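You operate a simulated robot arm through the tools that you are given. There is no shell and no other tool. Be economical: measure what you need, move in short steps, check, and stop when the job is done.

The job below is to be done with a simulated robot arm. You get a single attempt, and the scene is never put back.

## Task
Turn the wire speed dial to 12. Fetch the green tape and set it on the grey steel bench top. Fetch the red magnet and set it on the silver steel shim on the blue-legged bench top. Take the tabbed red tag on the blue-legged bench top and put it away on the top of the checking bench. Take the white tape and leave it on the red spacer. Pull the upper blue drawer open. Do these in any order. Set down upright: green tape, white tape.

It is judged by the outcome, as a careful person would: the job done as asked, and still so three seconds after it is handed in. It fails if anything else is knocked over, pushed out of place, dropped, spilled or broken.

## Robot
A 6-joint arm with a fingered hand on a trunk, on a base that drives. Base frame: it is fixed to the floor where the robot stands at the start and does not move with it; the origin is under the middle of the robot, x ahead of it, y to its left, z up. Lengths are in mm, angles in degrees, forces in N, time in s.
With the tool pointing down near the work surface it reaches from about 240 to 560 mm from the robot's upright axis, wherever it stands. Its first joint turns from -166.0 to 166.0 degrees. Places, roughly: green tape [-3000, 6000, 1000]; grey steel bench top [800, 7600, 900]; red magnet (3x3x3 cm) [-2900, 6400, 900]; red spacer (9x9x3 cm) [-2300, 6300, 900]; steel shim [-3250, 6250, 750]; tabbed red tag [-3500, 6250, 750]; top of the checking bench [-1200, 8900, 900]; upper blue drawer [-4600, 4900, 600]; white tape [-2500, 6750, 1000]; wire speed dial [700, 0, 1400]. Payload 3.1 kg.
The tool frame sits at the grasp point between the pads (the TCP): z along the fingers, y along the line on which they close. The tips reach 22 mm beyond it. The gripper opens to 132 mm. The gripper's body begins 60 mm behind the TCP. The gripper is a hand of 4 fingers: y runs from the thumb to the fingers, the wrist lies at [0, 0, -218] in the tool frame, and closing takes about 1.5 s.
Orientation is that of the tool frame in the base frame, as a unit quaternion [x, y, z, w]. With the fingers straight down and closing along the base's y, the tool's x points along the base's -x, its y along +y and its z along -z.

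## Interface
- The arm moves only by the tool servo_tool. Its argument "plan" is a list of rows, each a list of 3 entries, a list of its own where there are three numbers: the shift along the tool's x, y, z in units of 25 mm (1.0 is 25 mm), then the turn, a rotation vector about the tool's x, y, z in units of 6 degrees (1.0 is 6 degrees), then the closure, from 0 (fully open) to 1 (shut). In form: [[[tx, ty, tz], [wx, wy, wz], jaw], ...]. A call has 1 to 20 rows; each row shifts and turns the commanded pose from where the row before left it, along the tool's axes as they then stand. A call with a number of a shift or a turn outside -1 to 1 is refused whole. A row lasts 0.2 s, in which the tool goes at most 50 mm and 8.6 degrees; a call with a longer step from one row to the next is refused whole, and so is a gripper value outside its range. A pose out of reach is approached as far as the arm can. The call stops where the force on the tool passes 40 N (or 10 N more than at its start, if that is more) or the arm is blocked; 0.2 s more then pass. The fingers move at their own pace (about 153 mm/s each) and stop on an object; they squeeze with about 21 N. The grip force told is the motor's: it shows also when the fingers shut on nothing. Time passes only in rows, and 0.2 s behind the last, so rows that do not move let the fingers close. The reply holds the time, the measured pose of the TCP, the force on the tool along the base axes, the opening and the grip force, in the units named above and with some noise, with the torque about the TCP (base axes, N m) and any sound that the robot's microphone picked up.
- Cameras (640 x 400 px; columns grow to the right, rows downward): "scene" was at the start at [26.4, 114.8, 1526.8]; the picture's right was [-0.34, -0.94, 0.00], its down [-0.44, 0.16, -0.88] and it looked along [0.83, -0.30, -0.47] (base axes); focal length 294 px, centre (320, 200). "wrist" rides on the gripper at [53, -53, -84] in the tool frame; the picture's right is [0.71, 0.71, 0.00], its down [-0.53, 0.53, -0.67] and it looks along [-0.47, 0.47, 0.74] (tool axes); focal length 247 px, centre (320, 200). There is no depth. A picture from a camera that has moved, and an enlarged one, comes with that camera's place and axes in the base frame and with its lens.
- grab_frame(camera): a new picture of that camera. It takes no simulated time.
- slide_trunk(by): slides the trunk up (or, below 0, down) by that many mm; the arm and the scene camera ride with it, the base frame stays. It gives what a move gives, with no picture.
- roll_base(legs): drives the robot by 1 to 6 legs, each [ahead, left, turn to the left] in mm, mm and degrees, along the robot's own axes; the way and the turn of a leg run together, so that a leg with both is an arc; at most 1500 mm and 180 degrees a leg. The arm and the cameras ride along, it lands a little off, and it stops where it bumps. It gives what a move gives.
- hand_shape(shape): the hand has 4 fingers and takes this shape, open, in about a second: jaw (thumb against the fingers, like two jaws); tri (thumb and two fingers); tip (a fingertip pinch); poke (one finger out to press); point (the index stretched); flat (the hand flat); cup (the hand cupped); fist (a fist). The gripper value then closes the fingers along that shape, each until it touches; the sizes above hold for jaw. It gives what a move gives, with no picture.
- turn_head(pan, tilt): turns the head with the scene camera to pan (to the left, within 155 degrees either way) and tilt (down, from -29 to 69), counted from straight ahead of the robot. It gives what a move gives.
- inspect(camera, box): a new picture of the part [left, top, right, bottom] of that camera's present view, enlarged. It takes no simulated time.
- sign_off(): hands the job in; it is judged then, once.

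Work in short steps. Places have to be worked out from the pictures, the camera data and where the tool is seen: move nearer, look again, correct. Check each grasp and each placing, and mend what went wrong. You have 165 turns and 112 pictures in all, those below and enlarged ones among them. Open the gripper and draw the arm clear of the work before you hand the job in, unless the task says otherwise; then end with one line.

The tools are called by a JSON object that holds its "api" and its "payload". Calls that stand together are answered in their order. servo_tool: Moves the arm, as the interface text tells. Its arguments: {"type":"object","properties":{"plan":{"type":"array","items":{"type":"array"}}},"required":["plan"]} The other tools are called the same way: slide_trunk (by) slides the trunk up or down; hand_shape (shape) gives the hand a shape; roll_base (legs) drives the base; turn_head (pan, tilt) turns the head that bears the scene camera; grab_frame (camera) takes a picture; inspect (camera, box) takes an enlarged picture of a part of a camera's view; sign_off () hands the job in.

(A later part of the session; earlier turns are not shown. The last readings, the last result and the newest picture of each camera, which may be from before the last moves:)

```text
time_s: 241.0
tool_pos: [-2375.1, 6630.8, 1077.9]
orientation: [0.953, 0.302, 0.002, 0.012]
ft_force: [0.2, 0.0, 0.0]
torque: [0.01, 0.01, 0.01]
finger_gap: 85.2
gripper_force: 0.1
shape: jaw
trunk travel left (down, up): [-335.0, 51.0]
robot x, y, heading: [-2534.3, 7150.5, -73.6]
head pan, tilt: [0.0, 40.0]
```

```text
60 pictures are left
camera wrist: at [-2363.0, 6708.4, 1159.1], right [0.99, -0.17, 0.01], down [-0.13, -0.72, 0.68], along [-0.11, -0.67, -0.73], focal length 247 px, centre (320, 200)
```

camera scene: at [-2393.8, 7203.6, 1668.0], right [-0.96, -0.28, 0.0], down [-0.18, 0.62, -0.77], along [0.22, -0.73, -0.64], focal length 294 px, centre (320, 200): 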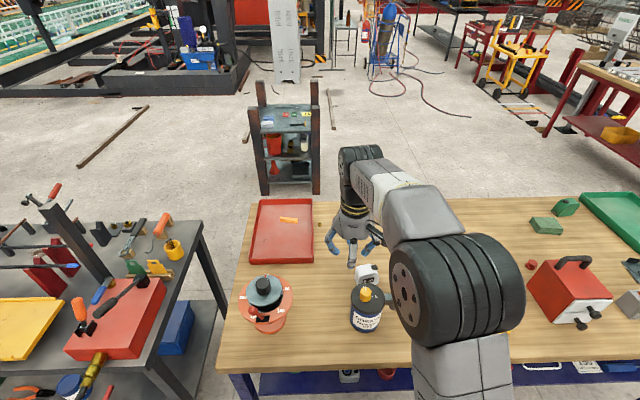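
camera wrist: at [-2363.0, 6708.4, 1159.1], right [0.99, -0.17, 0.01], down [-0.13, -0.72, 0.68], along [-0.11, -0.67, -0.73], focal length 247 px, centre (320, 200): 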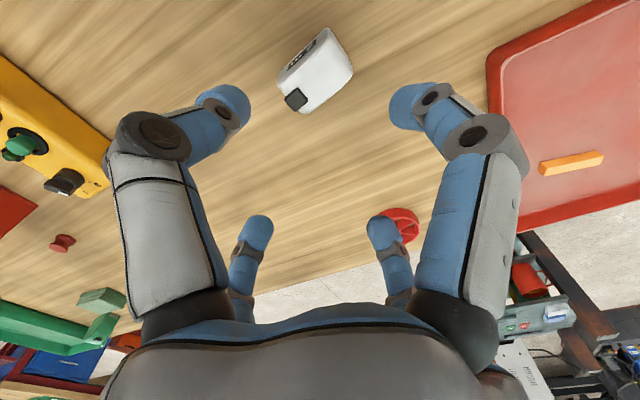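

Alignment is good (tape at about (-2373, 6637)). I correct a few mm, lower via the trunk, then look again.

{"api": "servo_tool", "payload": {"plan": [[[0.2, -0.15, 0], [0, 0, 0], 0.35]]}}

{"api": "slide_trunk", "payload": {"by": -110}}

{"api": "grab_frame", "payload": {"camera": "wrist"}}

```text
time_s: 241.4
tool_pos: [-2373.0, 6637.8, 1076.8]
orientation: [0.953, 0.301, 0.001, 0.011]
ft_force: [-0.3, -0.2, -0.6]
torque: [0.01, 0.01, -0.01]
finger_gap: 85.1
gripper_force: 0.0
shape: jaw
trunk travel left (down, up): [-335.0, 51.0]
robot x, y, heading: [-2535.0, 7153.6, -73.5]
head pan, tilt: [0.0, 40.0]
```

```text
time_s: 242.8
tool_pos: [-2373.0, 6638.5, 966.7]
orientation: [0.953, 0.302, 0.001, 0.011]
ft_force: [-0.2, 0.1, 0.5]
torque: [0.0, 0.0, 0.02]
finger_gap: 85.3
gripper_force: 0.0
shape: jaw
trunk travel left (down, up): [-225.0, 161.0]
robot x, y, heading: [-2527.5, 7150.1, -73.5]
head pan, tilt: [0.0, 40.0]
```

```text
59 pictures are left
camera wrist: at [-2361.1, 6715.5, 1048.8], right [0.99, -0.17, 0.01], down [-0.13, -0.72, 0.68], along [-0.11, -0.67, -0.73], focal length 247 px, centre (320, 200)
```

wrist: 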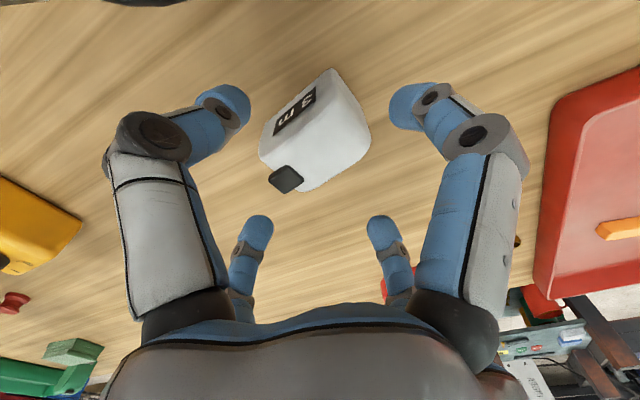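

Centred. I descend 60 mm and close on the tape.

{"api": "servo_tool", "payload": {"plan": [[[0, 0, 0.6], [0, 0, 0], 0.35], [[0, 0, 0.6], [0, 0, 0], 0.35], [[0, 0, 0.6], [0, 0, 0], 0.35], [[0, 0, 0.6], [0, 0, 0], 0.35], [[0, 0, 0], [0, 0, 0], 1], [[0, 0, 0], [0, 0, 0], 1], [[0, 0, 0], [0, 0, 0], 1], [[0, 0, 0], [0, 0, 0], 1], [[0, 0, 0], [0, 0, 0], 1]]}}

{"api": "grab_frame", "payload": {"camera": "wrist"}}

```text
time_s: 244.8
tool_pos: [-2372.3, 6637.3, 906.6]
orientation: [0.953, 0.302, 0.002, 0.01]
ft_force: [-0.3, 0.5, 1.1]
torque: [-0.05, 0.06, -0.02]
finger_gap: 42.9
gripper_force: 21.0
shape: jaw
trunk travel left (down, up): [-225.0, 161.0]
robot x, y, heading: [-2531.6, 7150.6, -73.6]
head pan, tilt: [0.0, 40.0]
```

```text
58 pictures are left
camera wrist: at [-2360.6, 6714.4, 988.5], right [0.99, -0.17, 0.01], down [-0.13, -0.72, 0.68], along [-0.11, -0.67, -0.73], focal length 247 px, centre (320, 200)
```

wrist: 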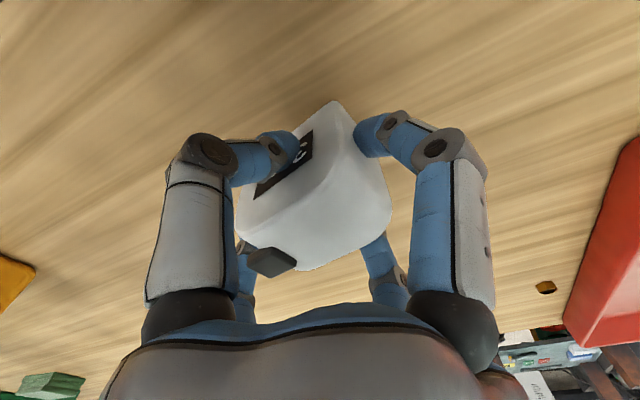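

Gripped at 43 mm. I lift straight up above the pot and back away.

{"api": "servo_tool", "payload": {"plan": [[[0, 0, -0.5], [0, 0, 0], 1], [[0, 0, -1], [0, 0, 0], 1], [[0, 0, -1], [0, 0, 0], 1], [[0, 0, -1], [0, 0, 0], 1], [[0, 0, -1], [0, 0, 0], 1]]}}

{"api": "slide_trunk", "payload": {"by": 150}}

{"api": "roll_base", "payload": {"legs": [[-350, 0, 0]]}}

{"api": "grab_frame", "payload": {"camera": "wrist"}}

```text
time_s: 246.1
tool_pos: [-2374.3, 6639.1, 1018.5]
orientation: [0.953, 0.302, 0.0, 0.01]
ft_force: [0.6, -1.6, -2.7]
torque: [-0.01, -0.06, 0.01]
finger_gap: 42.8
gripper_force: 21.3
shape: jaw
trunk travel left (down, up): [-225.0, 161.0]
robot x, y, heading: [-2533.0, 7148.1, -73.6]
head pan, tilt: [0.0, 40.0]
```

```text
time_s: 247.8
tool_pos: [-2375.0, 6639.3, 1168.0]
orientation: [0.953, 0.302, 0.001, 0.011]
ft_force: [-0.2, 0.3, -2.8]
torque: [0.03, 0.0, -0.02]
finger_gap: 42.9
gripper_force: 21.4
shape: jaw
trunk travel left (down, up): [-375.0, 11.0]
robot x, y, heading: [-2529.9, 7152.9, -73.4]
head pan, tilt: [0.0, 40.0]
```

```text
time_s: 250.1
tool_pos: [-2470.9, 6976.9, 1168.2]
orientation: [0.953, 0.303, 0.001, 0.012]
ft_force: [0.2, 0.1, -2.8]
torque: [-0.02, 0.0, 0.0]
finger_gap: 43.0
gripper_force: 21.4
shape: jaw
trunk travel left (down, up): [-375.0, 11.0]
robot x, y, heading: [-2628.4, 7487.7, -73.7]
head pan, tilt: [0.0, 40.0]
```

```text
57 pictures are left
camera wrist: at [-2459.4, 7053.1, 1251.0], right [0.99, -0.17, 0.01], down [-0.13, -0.72, 0.68], along [-0.11, -0.67, -0.73], focal length 247 px, centre (320, 200)
```

wrist: 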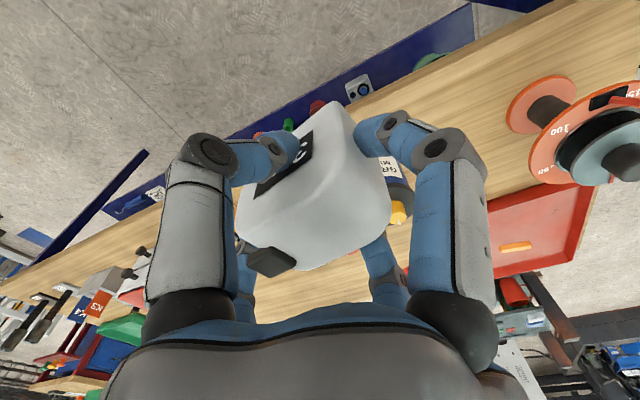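

Held upright. Now around the bench's left end to the front side.

{"api": "roll_base", "payload": {"legs": [[0, -1450, 0], [0, -310, 0], [1000, 0, 0], [870, 0, 0], [0, 1450, 0], [0, 280, 0]]}}

{"api": "roll_base", "payload": {"legs": [[0, 0, 180]]}}

{"api": "grab_frame", "payload": {"camera": "scene"}}

```text
time_s: 276.3
tool_pos: [-1973.6, 5178.2, 1167.6]
orientation: [0.952, 0.304, 0.0, 0.012]
ft_force: [0.5, 0.6, -2.8]
torque: [-0.02, 0.0, 0.03]
finger_gap: 43.0
gripper_force: 21.2
shape: jaw
trunk travel left (down, up): [-375.0, 11.0]
robot x, y, heading: [-2137.7, 5691.3, -73.4]
head pan, tilt: [0.0, 40.0]
```

```text
time_s: 284.1
tool_pos: [-2309.0, 6195.1, 1167.8]
orientation: [-0.316, 0.949, 0.011, -0.001]
ft_force: [0.3, -0.3, -2.0]
torque: [-0.01, 0.02, -0.04]
finger_gap: 42.5
gripper_force: 21.6
shape: jaw
trunk travel left (down, up): [-375.0, 11.0]
robot x, y, heading: [-2135.3, 5691.8, 107.9]
head pan, tilt: [0.0, 40.0]
```

```text
56 pictures are left
camera scene: at [-2283.6, 5665.9, 1707.9], right [0.95, 0.31, 0.0], down [0.2, -0.61, -0.77], along [-0.24, 0.73, -0.64], focal length 294 px, centre (320, 200)
```

scene: 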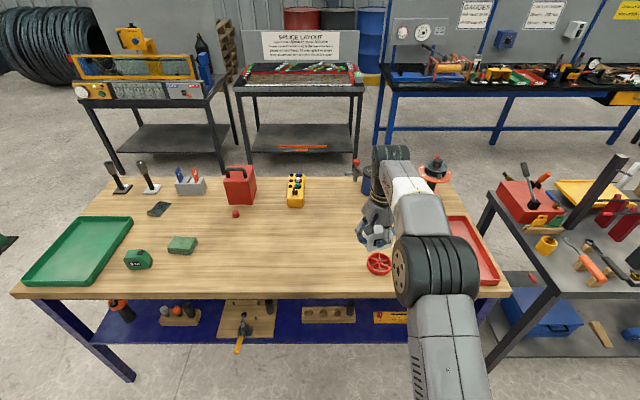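

Spacer seen at about (-2292, 6346). I drive 170 mm closer, shift over it and lower the trunk.

{"api": "roll_base", "payload": {"legs": [[170, 0, 0]]}}

{"api": "servo_tool", "payload": {"plan": [[[-0.97, -0.99, 0], [0, 0, 0], 1], [[-0.97, -0.99, 0], [0, 0, 0], 1]]}}

{"api": "slide_trunk", "payload": {"by": -140}}

{"api": "grab_frame", "payload": {"camera": "wrist"}}

{"api": "grab_frame", "payload": {"camera": "scene"}}

```text
time_s: 285.6
tool_pos: [-2361.8, 6358.6, 1168.3]
orientation: [-0.315, 0.949, 0.011, 0.0]
ft_force: [-0.2, 0.2, -3.1]
torque: [0.01, 0.0, 0.03]
finger_gap: 42.4
gripper_force: 21.0
shape: jaw
trunk travel left (down, up): [-375.0, 11.0]
robot x, y, heading: [-2187.8, 5852.8, 108.3]
head pan, tilt: [0.0, 40.0]
```

```text
time_s: 286.2
tool_pos: [-2290.2, 6347.8, 1166.7]
orientation: [-0.315, 0.949, 0.01, -0.002]
ft_force: [0.3, 0.4, -2.7]
torque: [-0.06, 0.04, -0.02]
finger_gap: 42.1
gripper_force: 20.6
shape: jaw
trunk travel left (down, up): [-375.0, 11.0]
robot x, y, heading: [-2186.5, 5849.8, 108.1]
head pan, tilt: [0.0, 40.0]
```

```text
time_s: 287.8
tool_pos: [-2292.7, 6346.8, 1026.7]
orientation: [-0.315, 0.949, 0.011, -0.001]
ft_force: [0.9, -0.4, -2.2]
torque: [-0.02, 0.02, 0.03]
finger_gap: 42.7
gripper_force: 21.0
shape: jaw
trunk travel left (down, up): [-235.0, 151.0]
robot x, y, heading: [-2191.6, 5849.5, 108.1]
head pan, tilt: [0.0, 40.0]
```

```text
55 pictures are left
camera wrist: at [-2301.9, 6273.0, 1109.0], right [-0.99, 0.14, 0.01], down [0.11, 0.72, 0.68], along [0.09, 0.68, -0.73], focal length 247 px, centre (320, 200)
```

wrist: 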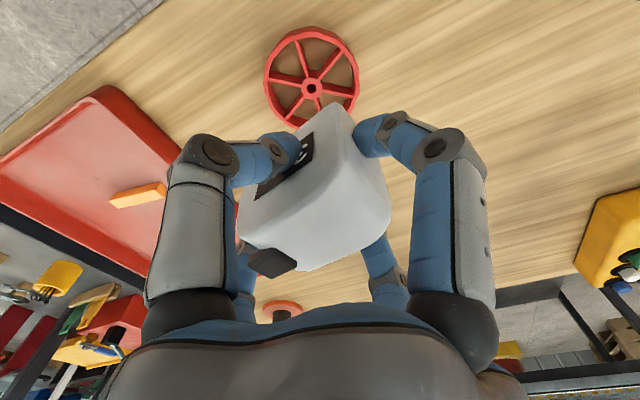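

```text
54 pictures are left
camera scene: at [-2336.1, 5827.7, 1567.3], right [0.95, 0.31, 0.0], down [0.2, -0.61, -0.77], along [-0.24, 0.73, -0.64], focal length 294 px, centre (320, 200)
```

scene: 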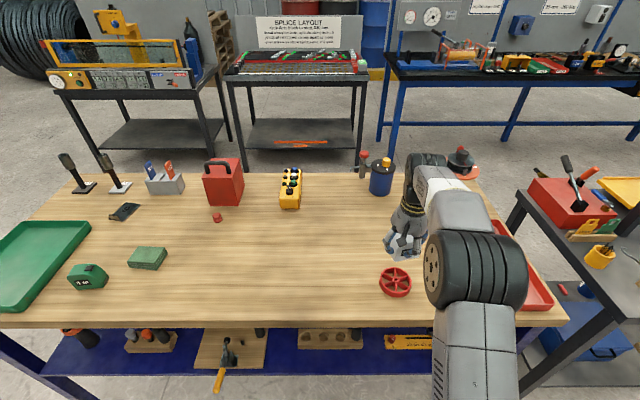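

Hub at about (-2287, 6346), tape nearly over it. I correct 5 mm and lower to just above contact.

{"api": "servo_tool", "payload": {"plan": [[[-0.16, -0.12, 0.5], [0, 0, 0], 1], [[0, 0, 1], [0, 0, 0], 1], [[0, 0, 1], [0, 0, 0], 1], [[0, 0, 0.5], [0, 0, 0], 1], [[0, 0, 0.3], [0, 0, 0], 1]]}}

{"api": "inspect", "payload": {"camera": "scene", "box": [340, 220, 460, 310]}}

```text
time_s: 289.0
tool_pos: [-2288.6, 6349.6, 944.0]
orientation: [-0.316, 0.949, 0.011, -0.001]
ft_force: [-0.8, 0.1, -3.2]
torque: [-0.01, 0.02, 0.0]
finger_gap: 42.3
gripper_force: 21.5
shape: jaw
trunk travel left (down, up): [-235.0, 151.0]
robot x, y, heading: [-2188.9, 5851.5, 107.8]
head pan, tilt: [0.0, 40.0]
```

```text
4.44 times, centred on (400, 265) of scene
camera zoom: at [-2336.1, 5827.9, 1567.5], right [0.95, 0.31, 0.0], down [0.2, -0.61, -0.77], along [-0.24, 0.73, -0.64], focal length 1307 px, centre (-36, -89)
```

zoom: 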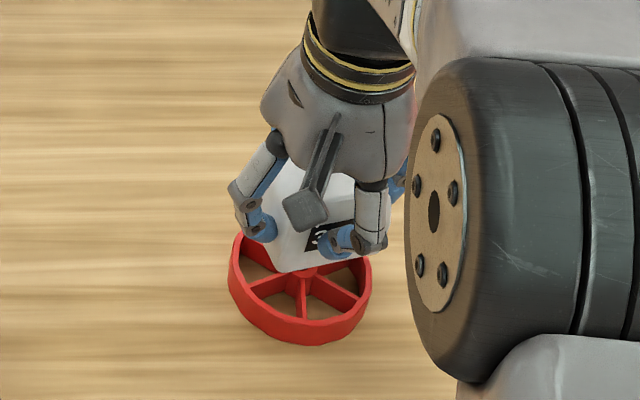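

The tape seems ~7 mm too far back relative to the hub. I nudge it and lower until it rests.

{"api": "servo_tool", "payload": {"plan": [[[0.14, -0.25, 0], [0, 0, 0], 1], [[0, 0, 0.16], [0, 0, 0], 1], [[0, 0, 0.12], [0, 0, 0], 1], [[0, 0, 0.08], [0, 0, 0], 1]]}}

{"api": "inspect", "payload": {"camera": "scene", "box": [340, 220, 460, 310]}}

```text
time_s: 290.0
tool_pos: [-2286.7, 6342.4, 935.6]
orientation: [-0.315, 0.949, 0.01, -0.002]
ft_force: [0.4, 1.2, -3.6]
torque: [-0.01, 0.03, -0.02]
finger_gap: 42.5
gripper_force: 20.4
shape: jaw
trunk travel left (down, up): [-235.0, 151.0]
robot x, y, heading: [-2186.7, 5853.4, 107.8]
head pan, tilt: [0.0, 40.0]
```

```text
4.44 times, centred on (400, 265) of scene
camera zoom: at [-2336.2, 5827.9, 1567.5], right [0.95, 0.31, 0.0], down [0.2, -0.61, -0.77], along [-0.24, 0.73, -0.64], focal length 1307 px, centre (-36, -89)
```

zoom: 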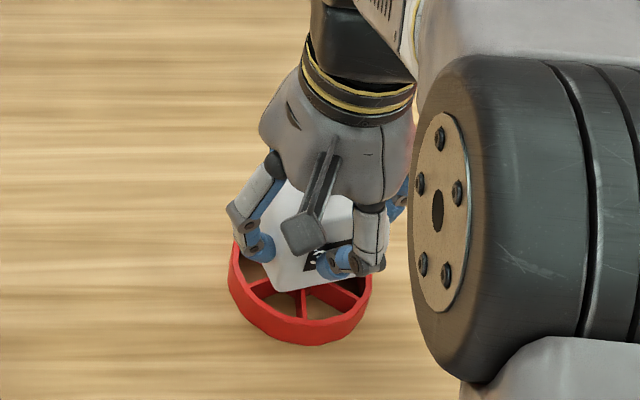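

No contact yet; a few mm more.

{"api": "servo_tool", "payload": {"plan": [[[0, 0, 0.08], [0, 0, 0], 1], [[0, 0, 0.08], [0, 0, 0], 1]]}}

```text
time_s: 290.6
tool_pos: [-2286.9, 6343.7, 931.3]
orientation: [-0.317, 0.949, 0.01, 0.0]
ft_force: [-0.7, 0.1, -2.7]
torque: [-0.04, 0.0, -0.02]
finger_gap: 42.4
gripper_force: 21.2
shape: jaw
trunk travel left (down, up): [-235.0, 151.0]
robot x, y, heading: [-2186.7, 5850.6, 108.1]
head pan, tilt: [0.0, 40.0]
```

{"api": "servo_tool", "payload": {"plan": [[[0, 0, 0.08], [0, 0, 0], 1], [[0, 0, 0.08], [0, 0, 0], 1]]}}

```text
time_s: 291.2
tool_pos: [-2286.9, 6342.4, 927.8]
orientation: [-0.315, 0.949, 0.012, 0.0]
ft_force: [0.8, 0.2, 1.9]
torque: [0.09, -0.15, 0.02]
finger_gap: 42.2
gripper_force: 21.4
shape: jaw
trunk travel left (down, up): [-235.0, 151.0]
robot x, y, heading: [-2194.0, 5849.1, 107.8]
head pan, tilt: [0.0, 40.0]
```

Contact begins. I press one more millimetre and release, then rise.

{"api": "servo_tool", "payload": {"plan": [[[0, 0, 0.05], [0, 0, 0], 1], [[0, 0, 0], [0, 0, 0], 0.75], [[0, 0, 0], [0, 0, 0], 0.55], [[0, 0, 0], [0, 0, 0], 0.4], [[0, 0, 0], [0, 0, 0], 0.3], [[0, 0, 0], [0, 0, 0], 0.3], [[0, 0, -0.6], [0, 0, 0], 0.3], [[0, 0, -1], [0, 0, 0], 0.3], [[0, 0, -1], [0, 0, 0], 0.3], [[0, 0, -1], [0, 0, 0], 0.3], [[0, 0, -1], [0, 0, 0], 0.3]]}}

{"api": "inspect", "payload": {"camera": "scene", "box": [340, 220, 460, 310]}}

{"api": "grab_frame", "payload": {"camera": "wrist"}}

```text
time_s: 293.6
tool_pos: [-2286.5, 6340.6, 1040.8]
orientation: [-0.315, 0.949, 0.01, 0.0]
ft_force: [-0.7, -0.8, -0.2]
torque: [-0.01, 0.02, -0.01]
finger_gap: 92.2
gripper_force: 0.0
shape: jaw
trunk travel left (down, up): [-235.0, 151.0]
robot x, y, heading: [-2191.5, 5852.6, 107.9]
head pan, tilt: [0.0, 40.0]
```

```text
4.44 times, centred on (400, 265) of scene
camera zoom: at [-2336.0, 5827.2, 1567.5], right [0.95, 0.31, 0.0], down [0.2, -0.61, -0.77], along [-0.24, 0.73, -0.64], focal length 1307 px, centre (-36, -89)
```

zoom: 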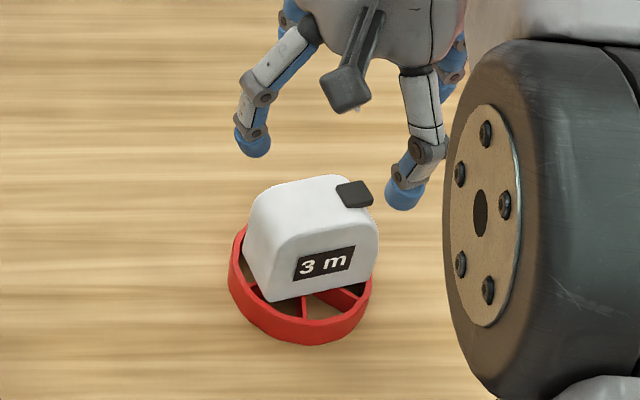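

```text
50 pictures are left
camera wrist: at [-2295.9, 6266.2, 1123.6], right [-0.99, 0.14, 0.01], down [0.11, 0.72, 0.68], along [0.09, 0.68, -0.73], focal length 247 px, centre (320, 200)
```

wrist: 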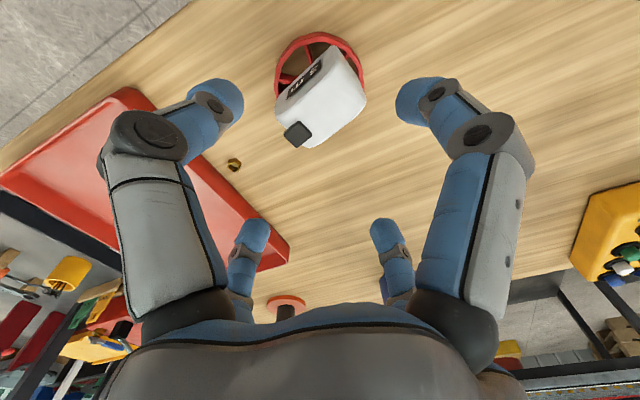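

The white tape stands upright on the spacer. Next the magnet, from the front with a 30° forward tilt. I roll the wrist back, pitch it, and slide the base left in line with the magnet.

{"api": "servo_tool", "payload": {"plan": [[[0, 0, -1], [0, 0, -1], 0.3], [[0, 0, 0], [0, 0, -1], 0.3], [[0, 0, 0], [0, 0, -1], 0.3], [[0, 0, 0], [0, 0, -1], 0.3], [[0, 0, 0], [0, 0, -1], 0.3], [[0, 0, 0], [0, 0, -1], 0.3], [[0, 0, 0], [0, 0, -1], 0.3], [[0, 0, 0], [0, 0, -1], 0.3], [[0, 0, 0], [0, 0, -1], 0.3], [[0, 0, 0], [0, 0, -1], 0.3], [[0, 0, 0], [0, 0, -1], 0.3], [[0, 0, 0], [0, 0, -0.8], 0.3], [[0, 0, 0], [0, -1, 0], 0.3], [[0, 0, 0], [0, -1, 0], 0.3], [[0, 0, 0], [0, -1, 0], 0.3], [[0, 0, 0], [0, -1, 0], 0.3], [[0, 0, 0], [0, -1, 0], 0.3]]}}

{"api": "roll_base", "payload": {"legs": [[0, 490, 0], [40, 0, 0]]}}

{"api": "grab_frame", "payload": {"camera": "wrist"}}

{"api": "grab_frame", "payload": {"camera": "scene"}}

```text
time_s: 297.2
tool_pos: [-2285.5, 6339.1, 1066.8]
orientation: [0.776, -0.569, -0.218, -0.159]
ft_force: [0.9, 0.2, -0.1]
torque: [0.02, -0.04, 0.01]
finger_gap: 92.0
gripper_force: 0.1
shape: jaw
trunk travel left (down, up): [-235.0, 151.0]
robot x, y, heading: [-2189.9, 5849.9, 108.0]
head pan, tilt: [0.0, 40.0]
```

```text
time_s: 300.6
tool_pos: [-2757.5, 6230.5, 1065.3]
orientation: [0.776, -0.57, -0.218, -0.159]
ft_force: [0.6, 0.4, 0.0]
torque: [0.02, 0.01, 0.01]
finger_gap: 92.1
gripper_force: 0.1
shape: jaw
trunk travel left (down, up): [-235.0, 151.0]
robot x, y, heading: [-2659.7, 5743.6, 107.9]
head pan, tilt: [0.0, 40.0]
```

```text
49 pictures are left
camera wrist: at [-2679.8, 6163.2, 1109.2], right [-0.49, -0.79, -0.36], down [-0.53, -0.06, 0.85], along [-0.69, 0.61, -0.39], focal length 247 px, centre (320, 200)
```

wrist: 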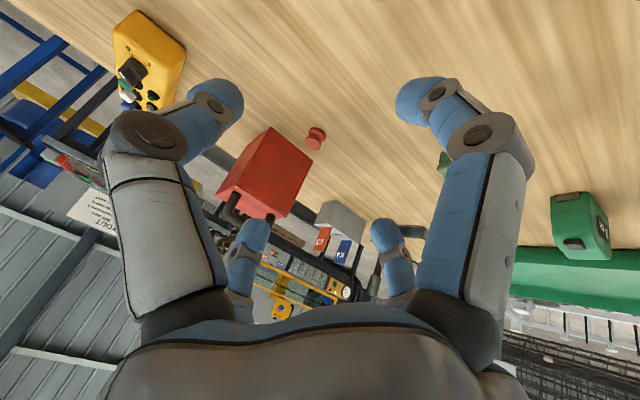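

```text
48 pictures are left
camera scene: at [-2809.2, 5719.3, 1567.4], right [0.95, 0.31, 0.0], down [0.2, -0.61, -0.76], along [-0.23, 0.73, -0.64], focal length 294 px, centre (320, 200)
```

scene: 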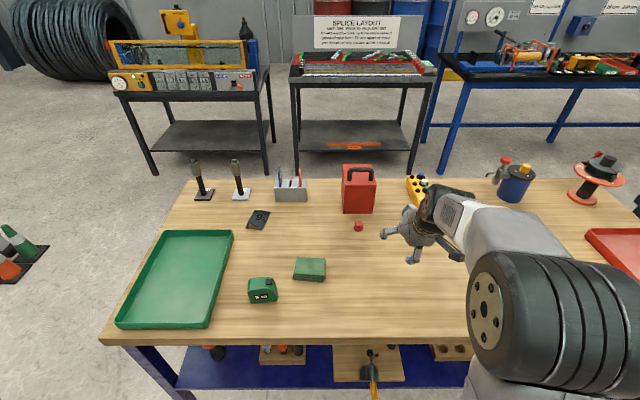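

Magnet at (-2894, 6418), and the bench edge is 355 mm ahead of my axis. I drive 90 mm closer, then approach above the magnet with a narrow opening.

{"api": "roll_base", "payload": {"legs": [[90, 0, 0]]}}

{"api": "servo_tool", "payload": {"plan": [[[-0.24, 0.42, 0.9], [0, 0, 0], 0.6], [[-0.24, 0.42, 0.9], [0, 0, 0], 0.6], [[-0.24, 0.42, 0.9], [0, 0, 0], 0.6], [[-0.24, 0.42, 0.9], [0, 0, 0], 0.6], [[-0.24, 0.42, 0.9], [0, 0, 0], 0.6], [[-0.24, 0.42, 0.9], [0, 0, 0], 0.6], [[-0.24, 0.42, 0.9], [0, 0, 0], 0.6]]}}

{"api": "grab_frame", "payload": {"camera": "wrist"}}

```text
time_s: 301.7
tool_pos: [-2783.5, 6315.3, 1065.1]
orientation: [0.776, -0.571, -0.216, -0.158]
ft_force: [0.0, 0.7, 0.1]
torque: [0.0, 0.01, -0.01]
finger_gap: 91.8
gripper_force: 0.1
shape: jaw
trunk travel left (down, up): [-235.0, 151.0]
robot x, y, heading: [-2688.9, 5828.5, 107.7]
head pan, tilt: [0.0, 40.0]
```

```text
time_s: 303.3
tool_pos: [-2889.3, 6403.6, 950.5]
orientation: [0.776, -0.571, -0.218, -0.158]
ft_force: [-0.3, -0.9, -0.3]
torque: [-0.01, 0.0, 0.04]
finger_gap: 53.1
gripper_force: 0.1
shape: jaw
trunk travel left (down, up): [-235.0, 151.0]
robot x, y, heading: [-2690.0, 5828.0, 108.0]
head pan, tilt: [0.0, 40.0]
```

```text
47 pictures are left
camera wrist: at [-2812.4, 6336.8, 996.1], right [-0.49, -0.79, -0.36], down [-0.53, -0.06, 0.85], along [-0.69, 0.61, -0.39], focal length 247 px, centre (320, 200)
```

wrist: 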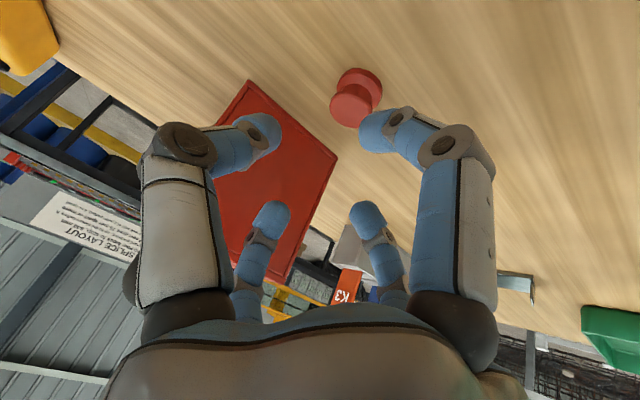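

Magnet axis at about (-2892, 6413), in line laterally. I lower straight down about 54 mm and close.

{"api": "servo_tool", "payload": {"plan": [[[0.36, 0, 0.61], [0, 0, 0], 0.65], [[0.36, 0, 0.61], [0, 0, 0], 0.65], [[0.36, 0, 0.61], [0, 0, 0], 0.65]]}}

{"api": "grab_frame", "payload": {"camera": "wrist"}}

```text
time_s: 304.1
tool_pos: [-2889.2, 6405.5, 898.9]
orientation: [0.776, -0.57, -0.218, -0.159]
ft_force: [-0.3, -0.6, -0.3]
torque: [-0.02, -0.03, 0.0]
finger_gap: 46.8
gripper_force: 0.1
shape: jaw
trunk travel left (down, up): [-235.0, 151.0]
robot x, y, heading: [-2691.6, 5822.1, 107.9]
head pan, tilt: [0.0, 40.0]
```

```text
46 pictures are left
camera wrist: at [-2812.0, 6337.5, 944.2], right [-0.49, -0.79, -0.37], down [-0.53, -0.06, 0.85], along [-0.69, 0.61, -0.39], focal length 247 px, centre (320, 200)
```

wrist: 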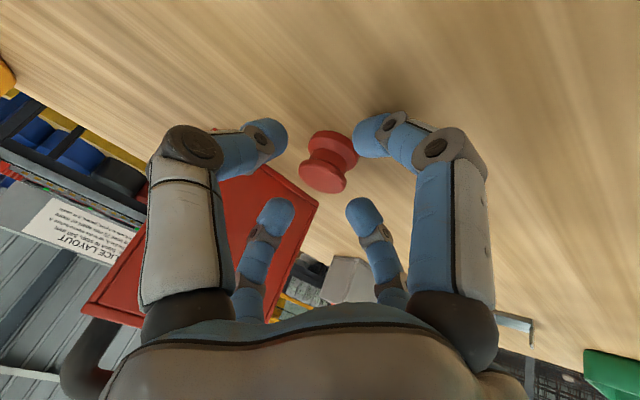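

Magnet centre is about 25 mm beyond the TCP; I go 7 mm deeper along the tool and close.

{"api": "servo_tool", "payload": {"plan": [[[0.1, 0, 0.14], [0, 0, 0], 0.7], [[0.04, 0, 0.14], [0, 0, 0], 0.7], [[0, 0, 0], [0, 0, 0], 1], [[0, 0, 0], [0, 0, 0], 1], [[0, 0, 0], [0, 0, 0], 1], [[0, 0, 0], [0, 0, 0], 1]]}}

{"api": "grab_frame", "payload": {"camera": "wrist"}}

```text
time_s: 305.5
tool_pos: [-2890.1, 6405.3, 894.5]
orientation: [0.776, -0.569, -0.221, -0.16]
ft_force: [-0.8, 1.5, 15.4]
torque: [0.22, 0.06, 0.03]
finger_gap: 11.2
gripper_force: 21.1
shape: jaw
trunk travel left (down, up): [-235.0, 151.0]
robot x, y, heading: [-2686.5, 5828.5, 107.7]
head pan, tilt: [0.0, 40.0]
```

```text
45 pictures are left
camera wrist: at [-2812.2, 6337.7, 938.3], right [-0.5, -0.79, -0.37], down [-0.53, -0.06, 0.85], along [-0.69, 0.61, -0.39], focal length 247 px, centre (320, 200)
```

wrist: 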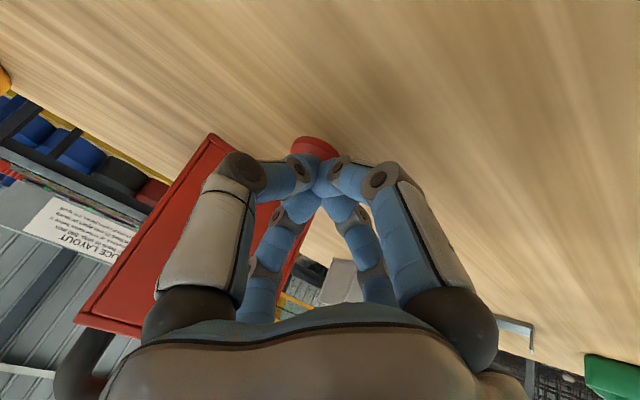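

The gap reads 11 mm; it may hold the magnet's waist, or only be behind it. I lift slowly a little and look.

{"api": "servo_tool", "payload": {"plan": [[[-0.2, 0, -0.34], [0, 0, 0], 1], [[-0.4, 0, -0.68], [0, 0, 0], 1], [[-0.4, 0, -0.68], [0, 0, 0], 1]]}}

{"api": "inspect", "payload": {"camera": "wrist", "box": [220, 40, 420, 240]}}

```text
time_s: 306.3
tool_pos: [-2890.5, 6404.6, 941.2]
orientation: [0.776, -0.571, -0.218, -0.159]
ft_force: [0.1, -0.7, 1.0]
torque: [0.0, -0.03, -0.01]
finger_gap: 10.7
gripper_force: 21.3
shape: jaw
trunk travel left (down, up): [-235.0, 151.0]
robot x, y, heading: [-2688.8, 5824.8, 108.0]
head pan, tilt: [0.0, 40.0]
```

```text
2.00 times, centred on (320, 140) of wrist
camera zoom: at [-2812.2, 6337.1, 985.4], right [-0.49, -0.79, -0.36], down [-0.53, -0.06, 0.85], along [-0.69, 0.61, -0.39], focal length 494 px, centre (320, 320)
```

zoom: 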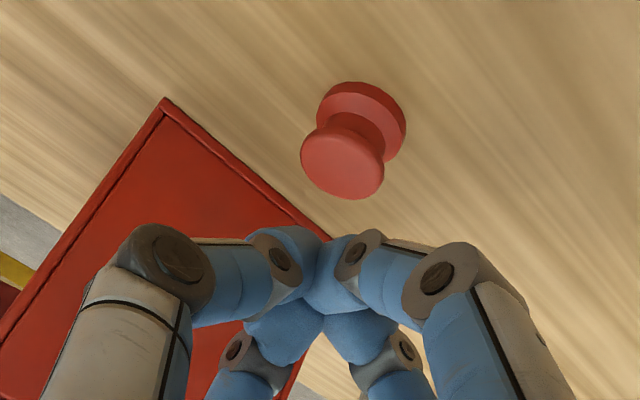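

Missed: the digits closed above it and nudged it slightly toward the box. I take a scene view to triangulate its present position and height.

{"api": "inspect", "payload": {"camera": "scene", "box": [300, 190, 420, 280]}}

```text
4.44 times, centred on (360, 235) of scene
camera zoom: at [-2835.7, 5802.4, 1567.5], right [0.95, 0.31, 0.0], down [0.2, -0.61, -0.77], along [-0.23, 0.73, -0.64], focal length 1307 px, centre (142, 44)
```

zoom: 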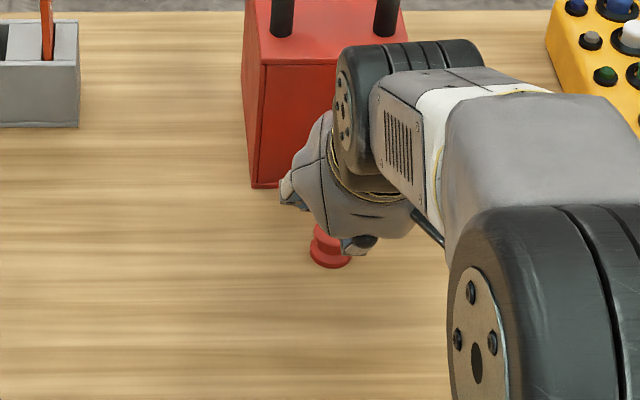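

Magnet now at (-2892, 6424), mid-height z≈876, about 70 mm in front of the red box. I'll use a steeper tool (15° tilt): retract slightly, pitch down 15°, move the base 40 mm closer.

{"api": "servo_tool", "payload": {"plan": [[[0.68, 0, -0.62], [0, 0, 0], 0.7], [[0.68, 0, -0.62], [0, 0, 0], 0.7], [[0, 0, 0], [0, 1, 0], 0.7], [[0, 0, 0], [0, 1, 0], 0.7], [[0, 0, 0], [0, 0.5, 0], 0.7]]}}

{"api": "roll_base", "payload": {"legs": [[40, 0, 0]]}}

{"api": "grab_frame", "payload": {"camera": "wrist"}}

```text
time_s: 307.5
tool_pos: [-2875.8, 6363.1, 948.9]
orientation: [0.798, -0.586, -0.113, -0.082]
ft_force: [0.5, -0.6, 0.2]
torque: [0.01, 0.02, -0.01]
finger_gap: 39.4
gripper_force: 0.1
shape: jaw
trunk travel left (down, up): [-235.0, 151.0]
robot x, y, heading: [-2686.6, 5824.1, 107.8]
head pan, tilt: [0.0, 40.0]
```

```text
time_s: 308.4
tool_pos: [-2888.4, 6401.7, 949.7]
orientation: [0.798, -0.586, -0.113, -0.082]
ft_force: [-0.6, 0.3, -0.1]
torque: [0.01, -0.01, -0.03]
finger_gap: 39.3
gripper_force: 0.2
shape: jaw
trunk travel left (down, up): [-235.0, 151.0]
robot x, y, heading: [-2697.9, 5861.0, 108.1]
head pan, tilt: [0.0, 40.0]
```

```text
42 pictures are left
camera wrist: at [-2815.7, 6347.6, 1014.8], right [-0.47, -0.86, -0.2], down [-0.6, 0.15, 0.79], along [-0.65, 0.49, -0.58], focal length 247 px, centre (320, 200)
```

wrist: 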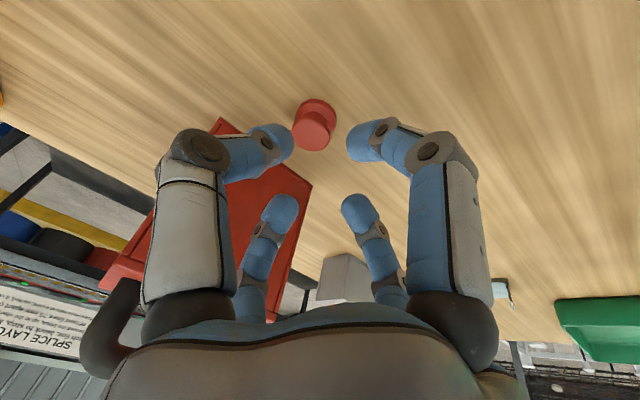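

Magnet confirmed at (-2891, 6425). I move over it, lower to z≈890 and look before closing.

{"api": "servo_tool", "payload": {"plan": [[[-0.76, -0.15, 0.2], [0, 0, 0], 0.65], [[0.21, 0, 0.77], [0, 0, 0], 0.65], [[0.21, 0, 0.77], [0, 0, 0], 0.65], [[0.2, 0, 0.74], [0, 0, 0], 0.65]]}}

{"api": "grab_frame", "payload": {"camera": "wrist"}}

```text
time_s: 309.4
tool_pos: [-2892.2, 6419.8, 892.0]
orientation: [0.798, -0.586, -0.116, -0.083]
ft_force: [-0.1, -0.2, -0.3]
torque: [0.03, 0.05, -0.01]
finger_gap: 45.9
gripper_force: 0.1
shape: jaw
trunk travel left (down, up): [-235.0, 151.0]
robot x, y, heading: [-2698.7, 5864.8, 107.8]
head pan, tilt: [0.0, 40.0]
```

```text
41 pictures are left
camera wrist: at [-2817.8, 6366.4, 957.8], right [-0.47, -0.86, -0.2], down [-0.6, 0.15, 0.79], along [-0.65, 0.49, -0.58], focal length 247 px, centre (320, 200)
```

wrist: 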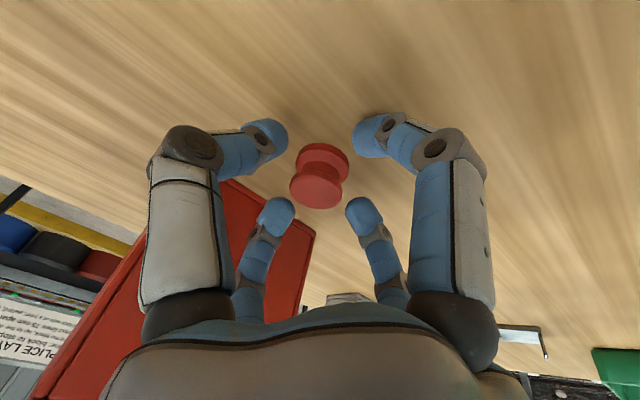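

The magnet is centred among the digits. I go 4 mm lower and close.

{"api": "servo_tool", "payload": {"plan": [[[0.04, 0, 0.16], [0, 0, 0], 0.65], [[0, 0, 0], [0, 0, 0], 1], [[0, 0, 0], [0, 0, 0], 1], [[0, 0, 0], [0, 0, 0], 1], [[0, 0, 0], [0, 0, 0], 1]]}}

{"api": "grab_frame", "payload": {"camera": "wrist"}}

```text
time_s: 310.6
tool_pos: [-2890.8, 6421.0, 888.8]
orientation: [0.797, -0.586, -0.115, -0.082]
ft_force: [-0.3, -0.8, 3.7]
torque: [-0.06, 0.02, 0.0]
finger_gap: 22.9
gripper_force: 20.9
shape: jaw
trunk travel left (down, up): [-235.0, 151.0]
robot x, y, heading: [-2701.2, 5861.8, 107.9]
head pan, tilt: [0.0, 40.0]
```

```text
40 pictures are left
camera wrist: at [-2817.5, 6366.4, 954.1], right [-0.47, -0.86, -0.2], down [-0.6, 0.15, 0.79], along [-0.65, 0.49, -0.58], focal length 247 px, centre (320, 200)
```

wrist: 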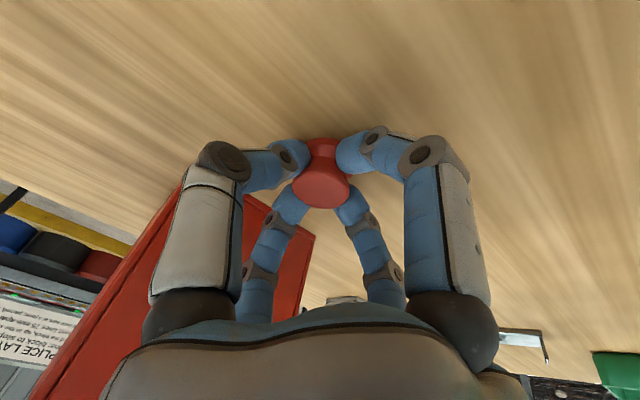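

Gripped at the waist (23 mm). I lift, retract a bit, slide the base left toward the shim, and look.

{"api": "servo_tool", "payload": {"plan": [[[-0.1, 0, -0.4], [0, 0, 0], 1], [[-0.23, 0, -0.85], [0, 0, 0], 1], [[-0.23, 0, -0.85], [0, 0, 0], 1], [[-0.23, 0, -0.85], [0, 0, 0], 1], [[-0.23, 0, -0.85], [0, 0, 0], 1], [[0.77, 0, -0.21], [0, 0, 0], 1], [[0.77, 0, -0.21], [0, 0, 0], 1], [[0.77, 0, -0.21], [0, 0, 0], 1]]}}

{"api": "roll_base", "payload": {"legs": [[0, 345, 0]]}}

{"api": "grab_frame", "payload": {"camera": "wrist"}}

{"api": "grab_frame", "payload": {"camera": "scene"}}

```text
time_s: 312.4
tool_pos: [-2872.3, 6361.3, 985.9]
orientation: [0.798, -0.586, -0.115, -0.084]
ft_force: [-0.2, 0.2, -0.3]
torque: [0.01, 0.03, 0.01]
finger_gap: 22.9
gripper_force: 21.0
shape: jaw
trunk travel left (down, up): [-235.0, 151.0]
robot x, y, heading: [-2701.5, 5861.3, 107.9]
head pan, tilt: [0.0, 40.0]
```

```text
time_s: 314.6
tool_pos: [-3205.5, 6255.2, 985.3]
orientation: [0.798, -0.585, -0.114, -0.083]
ft_force: [-0.2, -0.7, 0.2]
torque: [0.05, 0.0, -0.02]
finger_gap: 22.9
gripper_force: 21.6
shape: jaw
trunk travel left (down, up): [-235.0, 151.0]
robot x, y, heading: [-3031.2, 5759.4, 107.9]
head pan, tilt: [0.0, 40.0]
```

```text
39 pictures are left
camera wrist: at [-3131.7, 6201.8, 1050.4], right [-0.47, -0.86, -0.2], down [-0.6, 0.15, 0.79], along [-0.65, 0.49, -0.58], focal length 247 px, centre (320, 200)
```

wrist: 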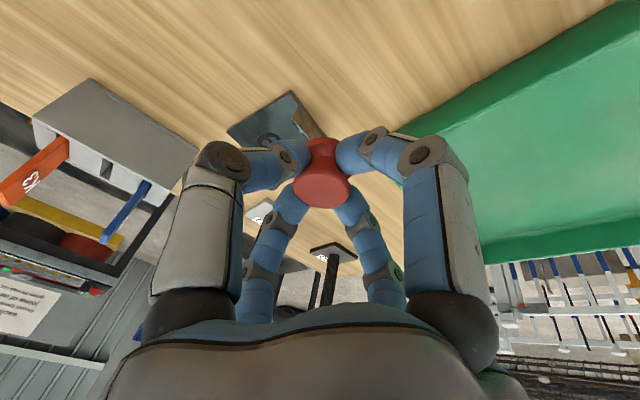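

```text
38 pictures are left
camera scene: at [-3180.2, 5732.8, 1567.4], right [0.95, 0.31, 0.0], down [0.2, -0.61, -0.77], along [-0.24, 0.73, -0.64], focal length 294 px, centre (320, 200)
```

scene: 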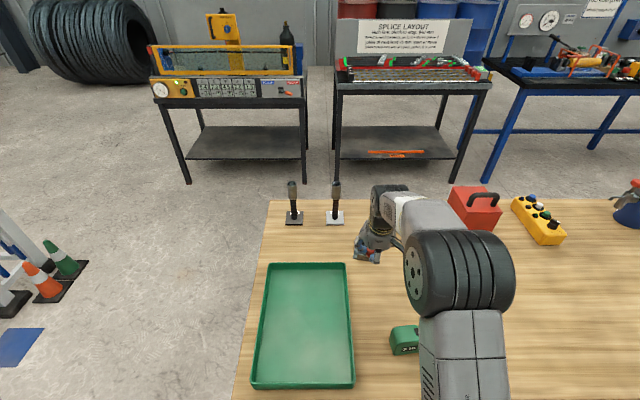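

The shim is visible past the magnet. I enlarge it.

{"api": "inspect", "payload": {"camera": "wrist", "box": [210, 70, 370, 190]}}

```text
3.33 times, centred on (290, 130) of wrist
camera zoom: at [-3131.7, 6201.8, 1050.4], right [-0.47, -0.86, -0.2], down [-0.6, 0.15, 0.79], along [-0.65, 0.49, -0.58], focal length 823 px, centre (420, 433)
```

zoom: 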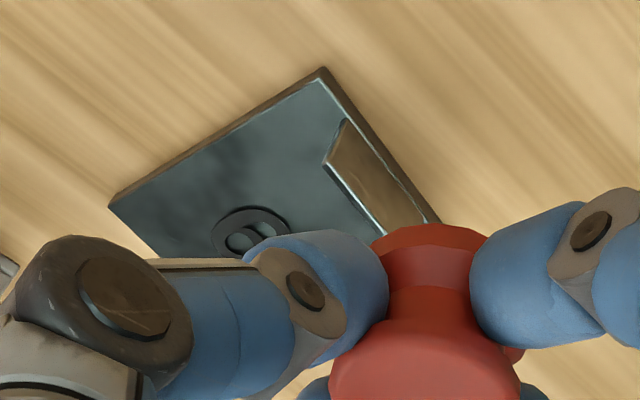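

Shim corners work out to about (-3200,6311), (-3253,6306), (-3211,6403): centre (-3232, 6354), lip at the front end. I'll put the magnet at (-3233, 6363). I edge the base in, lower the trunk 30 mm, and move over it.

{"api": "roll_base", "payload": {"legs": [[28, 0, 0]]}}

{"api": "slide_trunk", "payload": {"by": -30}}

{"api": "servo_tool", "payload": {"plan": [[[-0.96, -0.08, 0.68], [0, 0, 0], 1], [[-0.96, -0.08, 0.68], [0, 0, 0], 1], [[-0.96, -0.08, 0.68], [0, 0, 0], 1]]}}

{"api": "inspect", "payload": {"camera": "wrist", "box": [220, 60, 420, 220]}}

```text
time_s: 315.4
tool_pos: [-3213.8, 6283.7, 984.2]
orientation: [0.798, -0.586, -0.113, -0.083]
ft_force: [0.2, 0.5, 0.0]
torque: [-0.02, 0.03, -0.01]
finger_gap: 22.4
gripper_force: 21.2
shape: jaw
trunk travel left (down, up): [-235.0, 151.0]
robot x, y, heading: [-3042.8, 5781.4, 108.1]
head pan, tilt: [0.0, 40.0]
```

```text
time_s: 316.2
tool_pos: [-3212.6, 6282.7, 955.1]
orientation: [0.798, -0.586, -0.115, -0.083]
ft_force: [-0.1, 0.6, 0.3]
torque: [-0.02, -0.02, 0.0]
finger_gap: 22.3
gripper_force: 21.0
shape: jaw
trunk travel left (down, up): [-205.0, 181.0]
robot x, y, heading: [-3042.3, 5782.9, 107.9]
head pan, tilt: [0.0, 40.0]
```

```text
time_s: 317.0
tool_pos: [-3233.3, 6365.6, 924.0]
orientation: [0.798, -0.586, -0.114, -0.082]
ft_force: [-0.6, 0.9, -0.7]
torque: [0.02, 0.0, 0.01]
finger_gap: 22.7
gripper_force: 21.3
shape: jaw
trunk travel left (down, up): [-205.0, 181.0]
robot x, y, heading: [-3036.5, 5786.1, 107.8]
head pan, tilt: [0.0, 40.0]
```

```text
2.50 times, centred on (320, 140) of wrist
camera zoom: at [-3159.5, 6311.1, 990.3], right [-0.47, -0.86, -0.2], down [-0.6, 0.15, 0.79], along [-0.65, 0.49, -0.58], focal length 617 px, centre (320, 350)
```

zoom: 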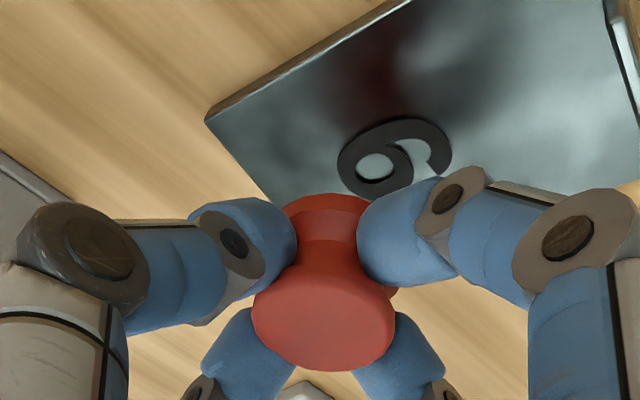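

Shim corner confirmed. I shift back 5 mm and lower to just above contact.

{"api": "servo_tool", "payload": {"plan": [[[0.25, 0, 0.5], [0, 0, 0], 1], [[0.22, 0, 0.5], [0, 0, 0], 1], [[0.02, 0, 0.08], [0, 0, 0], 1]]}}

```text
time_s: 317.8
tool_pos: [-3230.6, 6359.7, 896.3]
orientation: [0.797, -0.587, -0.114, -0.083]
ft_force: [-0.2, -0.2, -0.7]
torque: [0.0, -0.02, 0.0]
finger_gap: 22.3
gripper_force: 20.9
shape: jaw
trunk travel left (down, up): [-205.0, 181.0]
robot x, y, heading: [-3037.4, 5781.5, 107.8]
head pan, tilt: [0.0, 40.0]
```

{"api": "servo_tool", "payload": {"plan": [[[0.02, 0, 0.08], [0, 0, 0], 1], [[0.02, 0, 0.08], [0, 0, 0], 1]]}}

```text
time_s: 318.4
tool_pos: [-3230.0, 6359.6, 894.4]
orientation: [0.798, -0.585, -0.117, -0.085]
ft_force: [0.4, 0.0, 10.8]
torque: [-0.12, -0.04, 0.0]
finger_gap: 22.5
gripper_force: 21.3
shape: jaw
trunk travel left (down, up): [-205.0, 181.0]
robot x, y, heading: [-3041.7, 5782.2, 108.0]
head pan, tilt: [0.0, 40.0]
```

Contact on the shim (11 N). I open gradually and lift straight up.

{"api": "servo_tool", "payload": {"plan": [[[0, 0, 0], [0, 0, 0], 0.8], [[0, 0, 0], [0, 0, 0], 0.7], [[0, 0, 0], [0, 0, 0], 0.62], [[0, 0, 0], [0, 0, 0], 0.62], [[-0.1, 0, -0.38], [0, 0, 0], 0.62], [[-0.2, 0, -0.75], [0, 0, 0], 0.62], [[-0.2, 0, -0.75], [0, 0, 0], 0.62], [[-0.2, 0, -0.75], [0, 0, 0], 0.62]]}}

{"api": "grab_frame", "payload": {"camera": "wrist"}}

```text
time_s: 320.2
tool_pos: [-3230.2, 6357.5, 962.3]
orientation: [0.798, -0.586, -0.115, -0.082]
ft_force: [0.4, 1.1, -0.2]
torque: [-0.01, -0.01, 0.0]
finger_gap: 49.9
gripper_force: 0.0
shape: jaw
trunk travel left (down, up): [-205.0, 181.0]
robot x, y, heading: [-3040.2, 5783.6, 108.0]
head pan, tilt: [0.0, 40.0]
```

```text
35 pictures are left
camera wrist: at [-3156.7, 6303.6, 1027.5], right [-0.47, -0.86, -0.2], down [-0.6, 0.15, 0.79], along [-0.65, 0.49, -0.58], focal length 247 px, centre (320, 200)
```

wrist: 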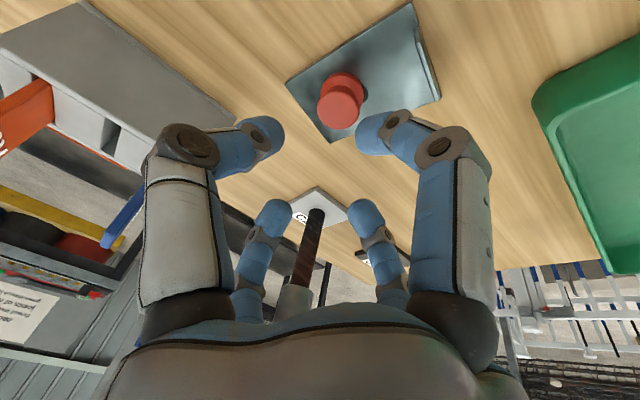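

The magnet sits on the shim. I retract the arm, back off, and look toward the blue drawers to my left-rear.

{"api": "servo_tool", "payload": {"plan": [[[0, 0, -1], [0, 0, 0], 0.5], [[0, 0, -1], [0, 0, 0], 0.5], [[0.9, 0, -0.5], [0, 0.5, 0], 0.5], [[0.9, 0, 0], [0, 1, 0], 0.5], [[0.9, 0, 0], [0, 1, 0], 0.5], [[0.9, 0, 0], [0, 0, 0], 0.5], [[0.9, 0, 0], [0, 0, 0], 0.5]]}}

{"api": "roll_base", "payload": {"legs": [[-350, 0, 0]]}}

{"api": "turn_head", "payload": {"pan": 100, "tilt": 25}}

{"api": "grab_frame", "payload": {"camera": "scene"}}

```text
time_s: 321.8
tool_pos: [-3191.5, 6234.3, 1005.9]
orientation: [0.807, -0.59, -0.008, -0.006]
ft_force: [1.0, 0.5, -0.4]
torque: [0.02, -0.01, 0.02]
finger_gap: 65.6
gripper_force: 0.0
shape: jaw
trunk travel left (down, up): [-205.0, 181.0]
robot x, y, heading: [-3042.0, 5782.1, 107.7]
head pan, tilt: [0.0, 40.0]
```

```text
time_s: 324.1
tool_pos: [-3083.3, 5905.1, 1005.9]
orientation: [0.806, -0.592, -0.009, -0.006]
ft_force: [0.5, -0.5, -0.3]
torque: [0.01, -0.01, -0.06]
finger_gap: 65.4
gripper_force: 0.1
shape: jaw
trunk travel left (down, up): [-205.0, 181.0]
robot x, y, heading: [-2932.8, 5450.5, 108.0]
head pan, tilt: [0.0, 40.0]
```

```text
time_s: 325.8
tool_pos: [-3082.9, 5904.3, 1004.4]
orientation: [0.806, -0.591, -0.009, -0.006]
ft_force: [-0.3, 0.2, 0.3]
torque: [0.01, 0.0, 0.0]
finger_gap: 65.6
gripper_force: 0.1
shape: jaw
trunk travel left (down, up): [-205.0, 181.0]
robot x, y, heading: [-2935.9, 5455.8, 107.7]
head pan, tilt: [100.0, 25.0]
```

```text
34 pictures are left
camera scene: at [-3136.2, 5304.6, 1561.2], right [-0.47, 0.88, 0.0], down [0.37, 0.2, -0.91], along [-0.8, -0.42, -0.42], focal length 294 px, centre (320, 200)
```

scene: 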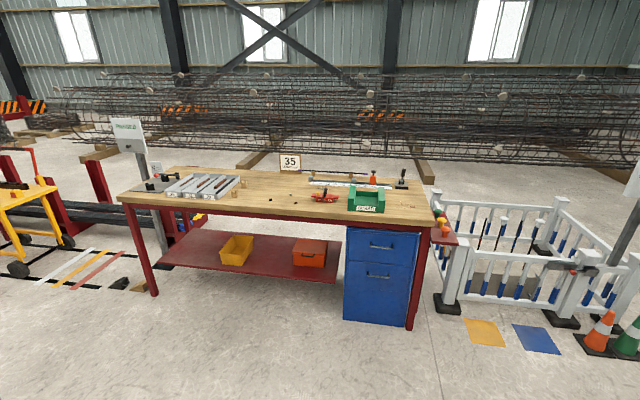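

The drawers face me; the upper handle is near (-4567, 4948, 601), face normal (0.95, 0.31). I turn to face it and drive up.

{"api": "roll_base", "payload": {"legs": [[0, 0, 90], [850, 0, 0]]}}

{"api": "turn_head", "payload": {"pan": 0, "tilt": 42}}

{"api": "grab_frame", "payload": {"camera": "scene"}}

```text
time_s: 334.2
tool_pos: [-4203.5, 5051.5, 1006.1]
orientation: [0.989, 0.147, -0.01, 0.002]
ft_force: [-0.3, 0.9, 0.6]
torque: [-0.01, 0.03, 0.01]
finger_gap: 65.7
gripper_force: 0.1
shape: jaw
trunk travel left (down, up): [-205.0, 181.0]
robot x, y, heading: [-3747.2, 5198.1, -162.8]
head pan, tilt: [100.0, 25.0]
```

```text
time_s: 335.9
tool_pos: [-4203.9, 5051.9, 1004.9]
orientation: [0.989, 0.147, -0.01, 0.002]
ft_force: [-0.8, -0.8, -0.8]
torque: [0.0, 0.01, 0.04]
finger_gap: 65.7
gripper_force: 0.0
shape: jaw
trunk travel left (down, up): [-205.0, 181.0]
robot x, y, heading: [-3750.3, 5199.9, -162.6]
head pan, tilt: [0.0, 42.0]
```

```text
33 pictures are left
camera scene: at [-3728.6, 5047.6, 1534.9], right [-0.3, 0.95, 0.0], down [0.64, 0.2, -0.74], along [-0.71, -0.22, -0.67], focal length 294 px, centre (320, 200)
```

scene: 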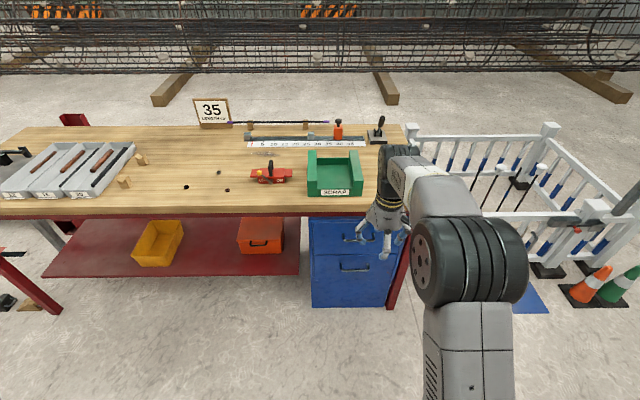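

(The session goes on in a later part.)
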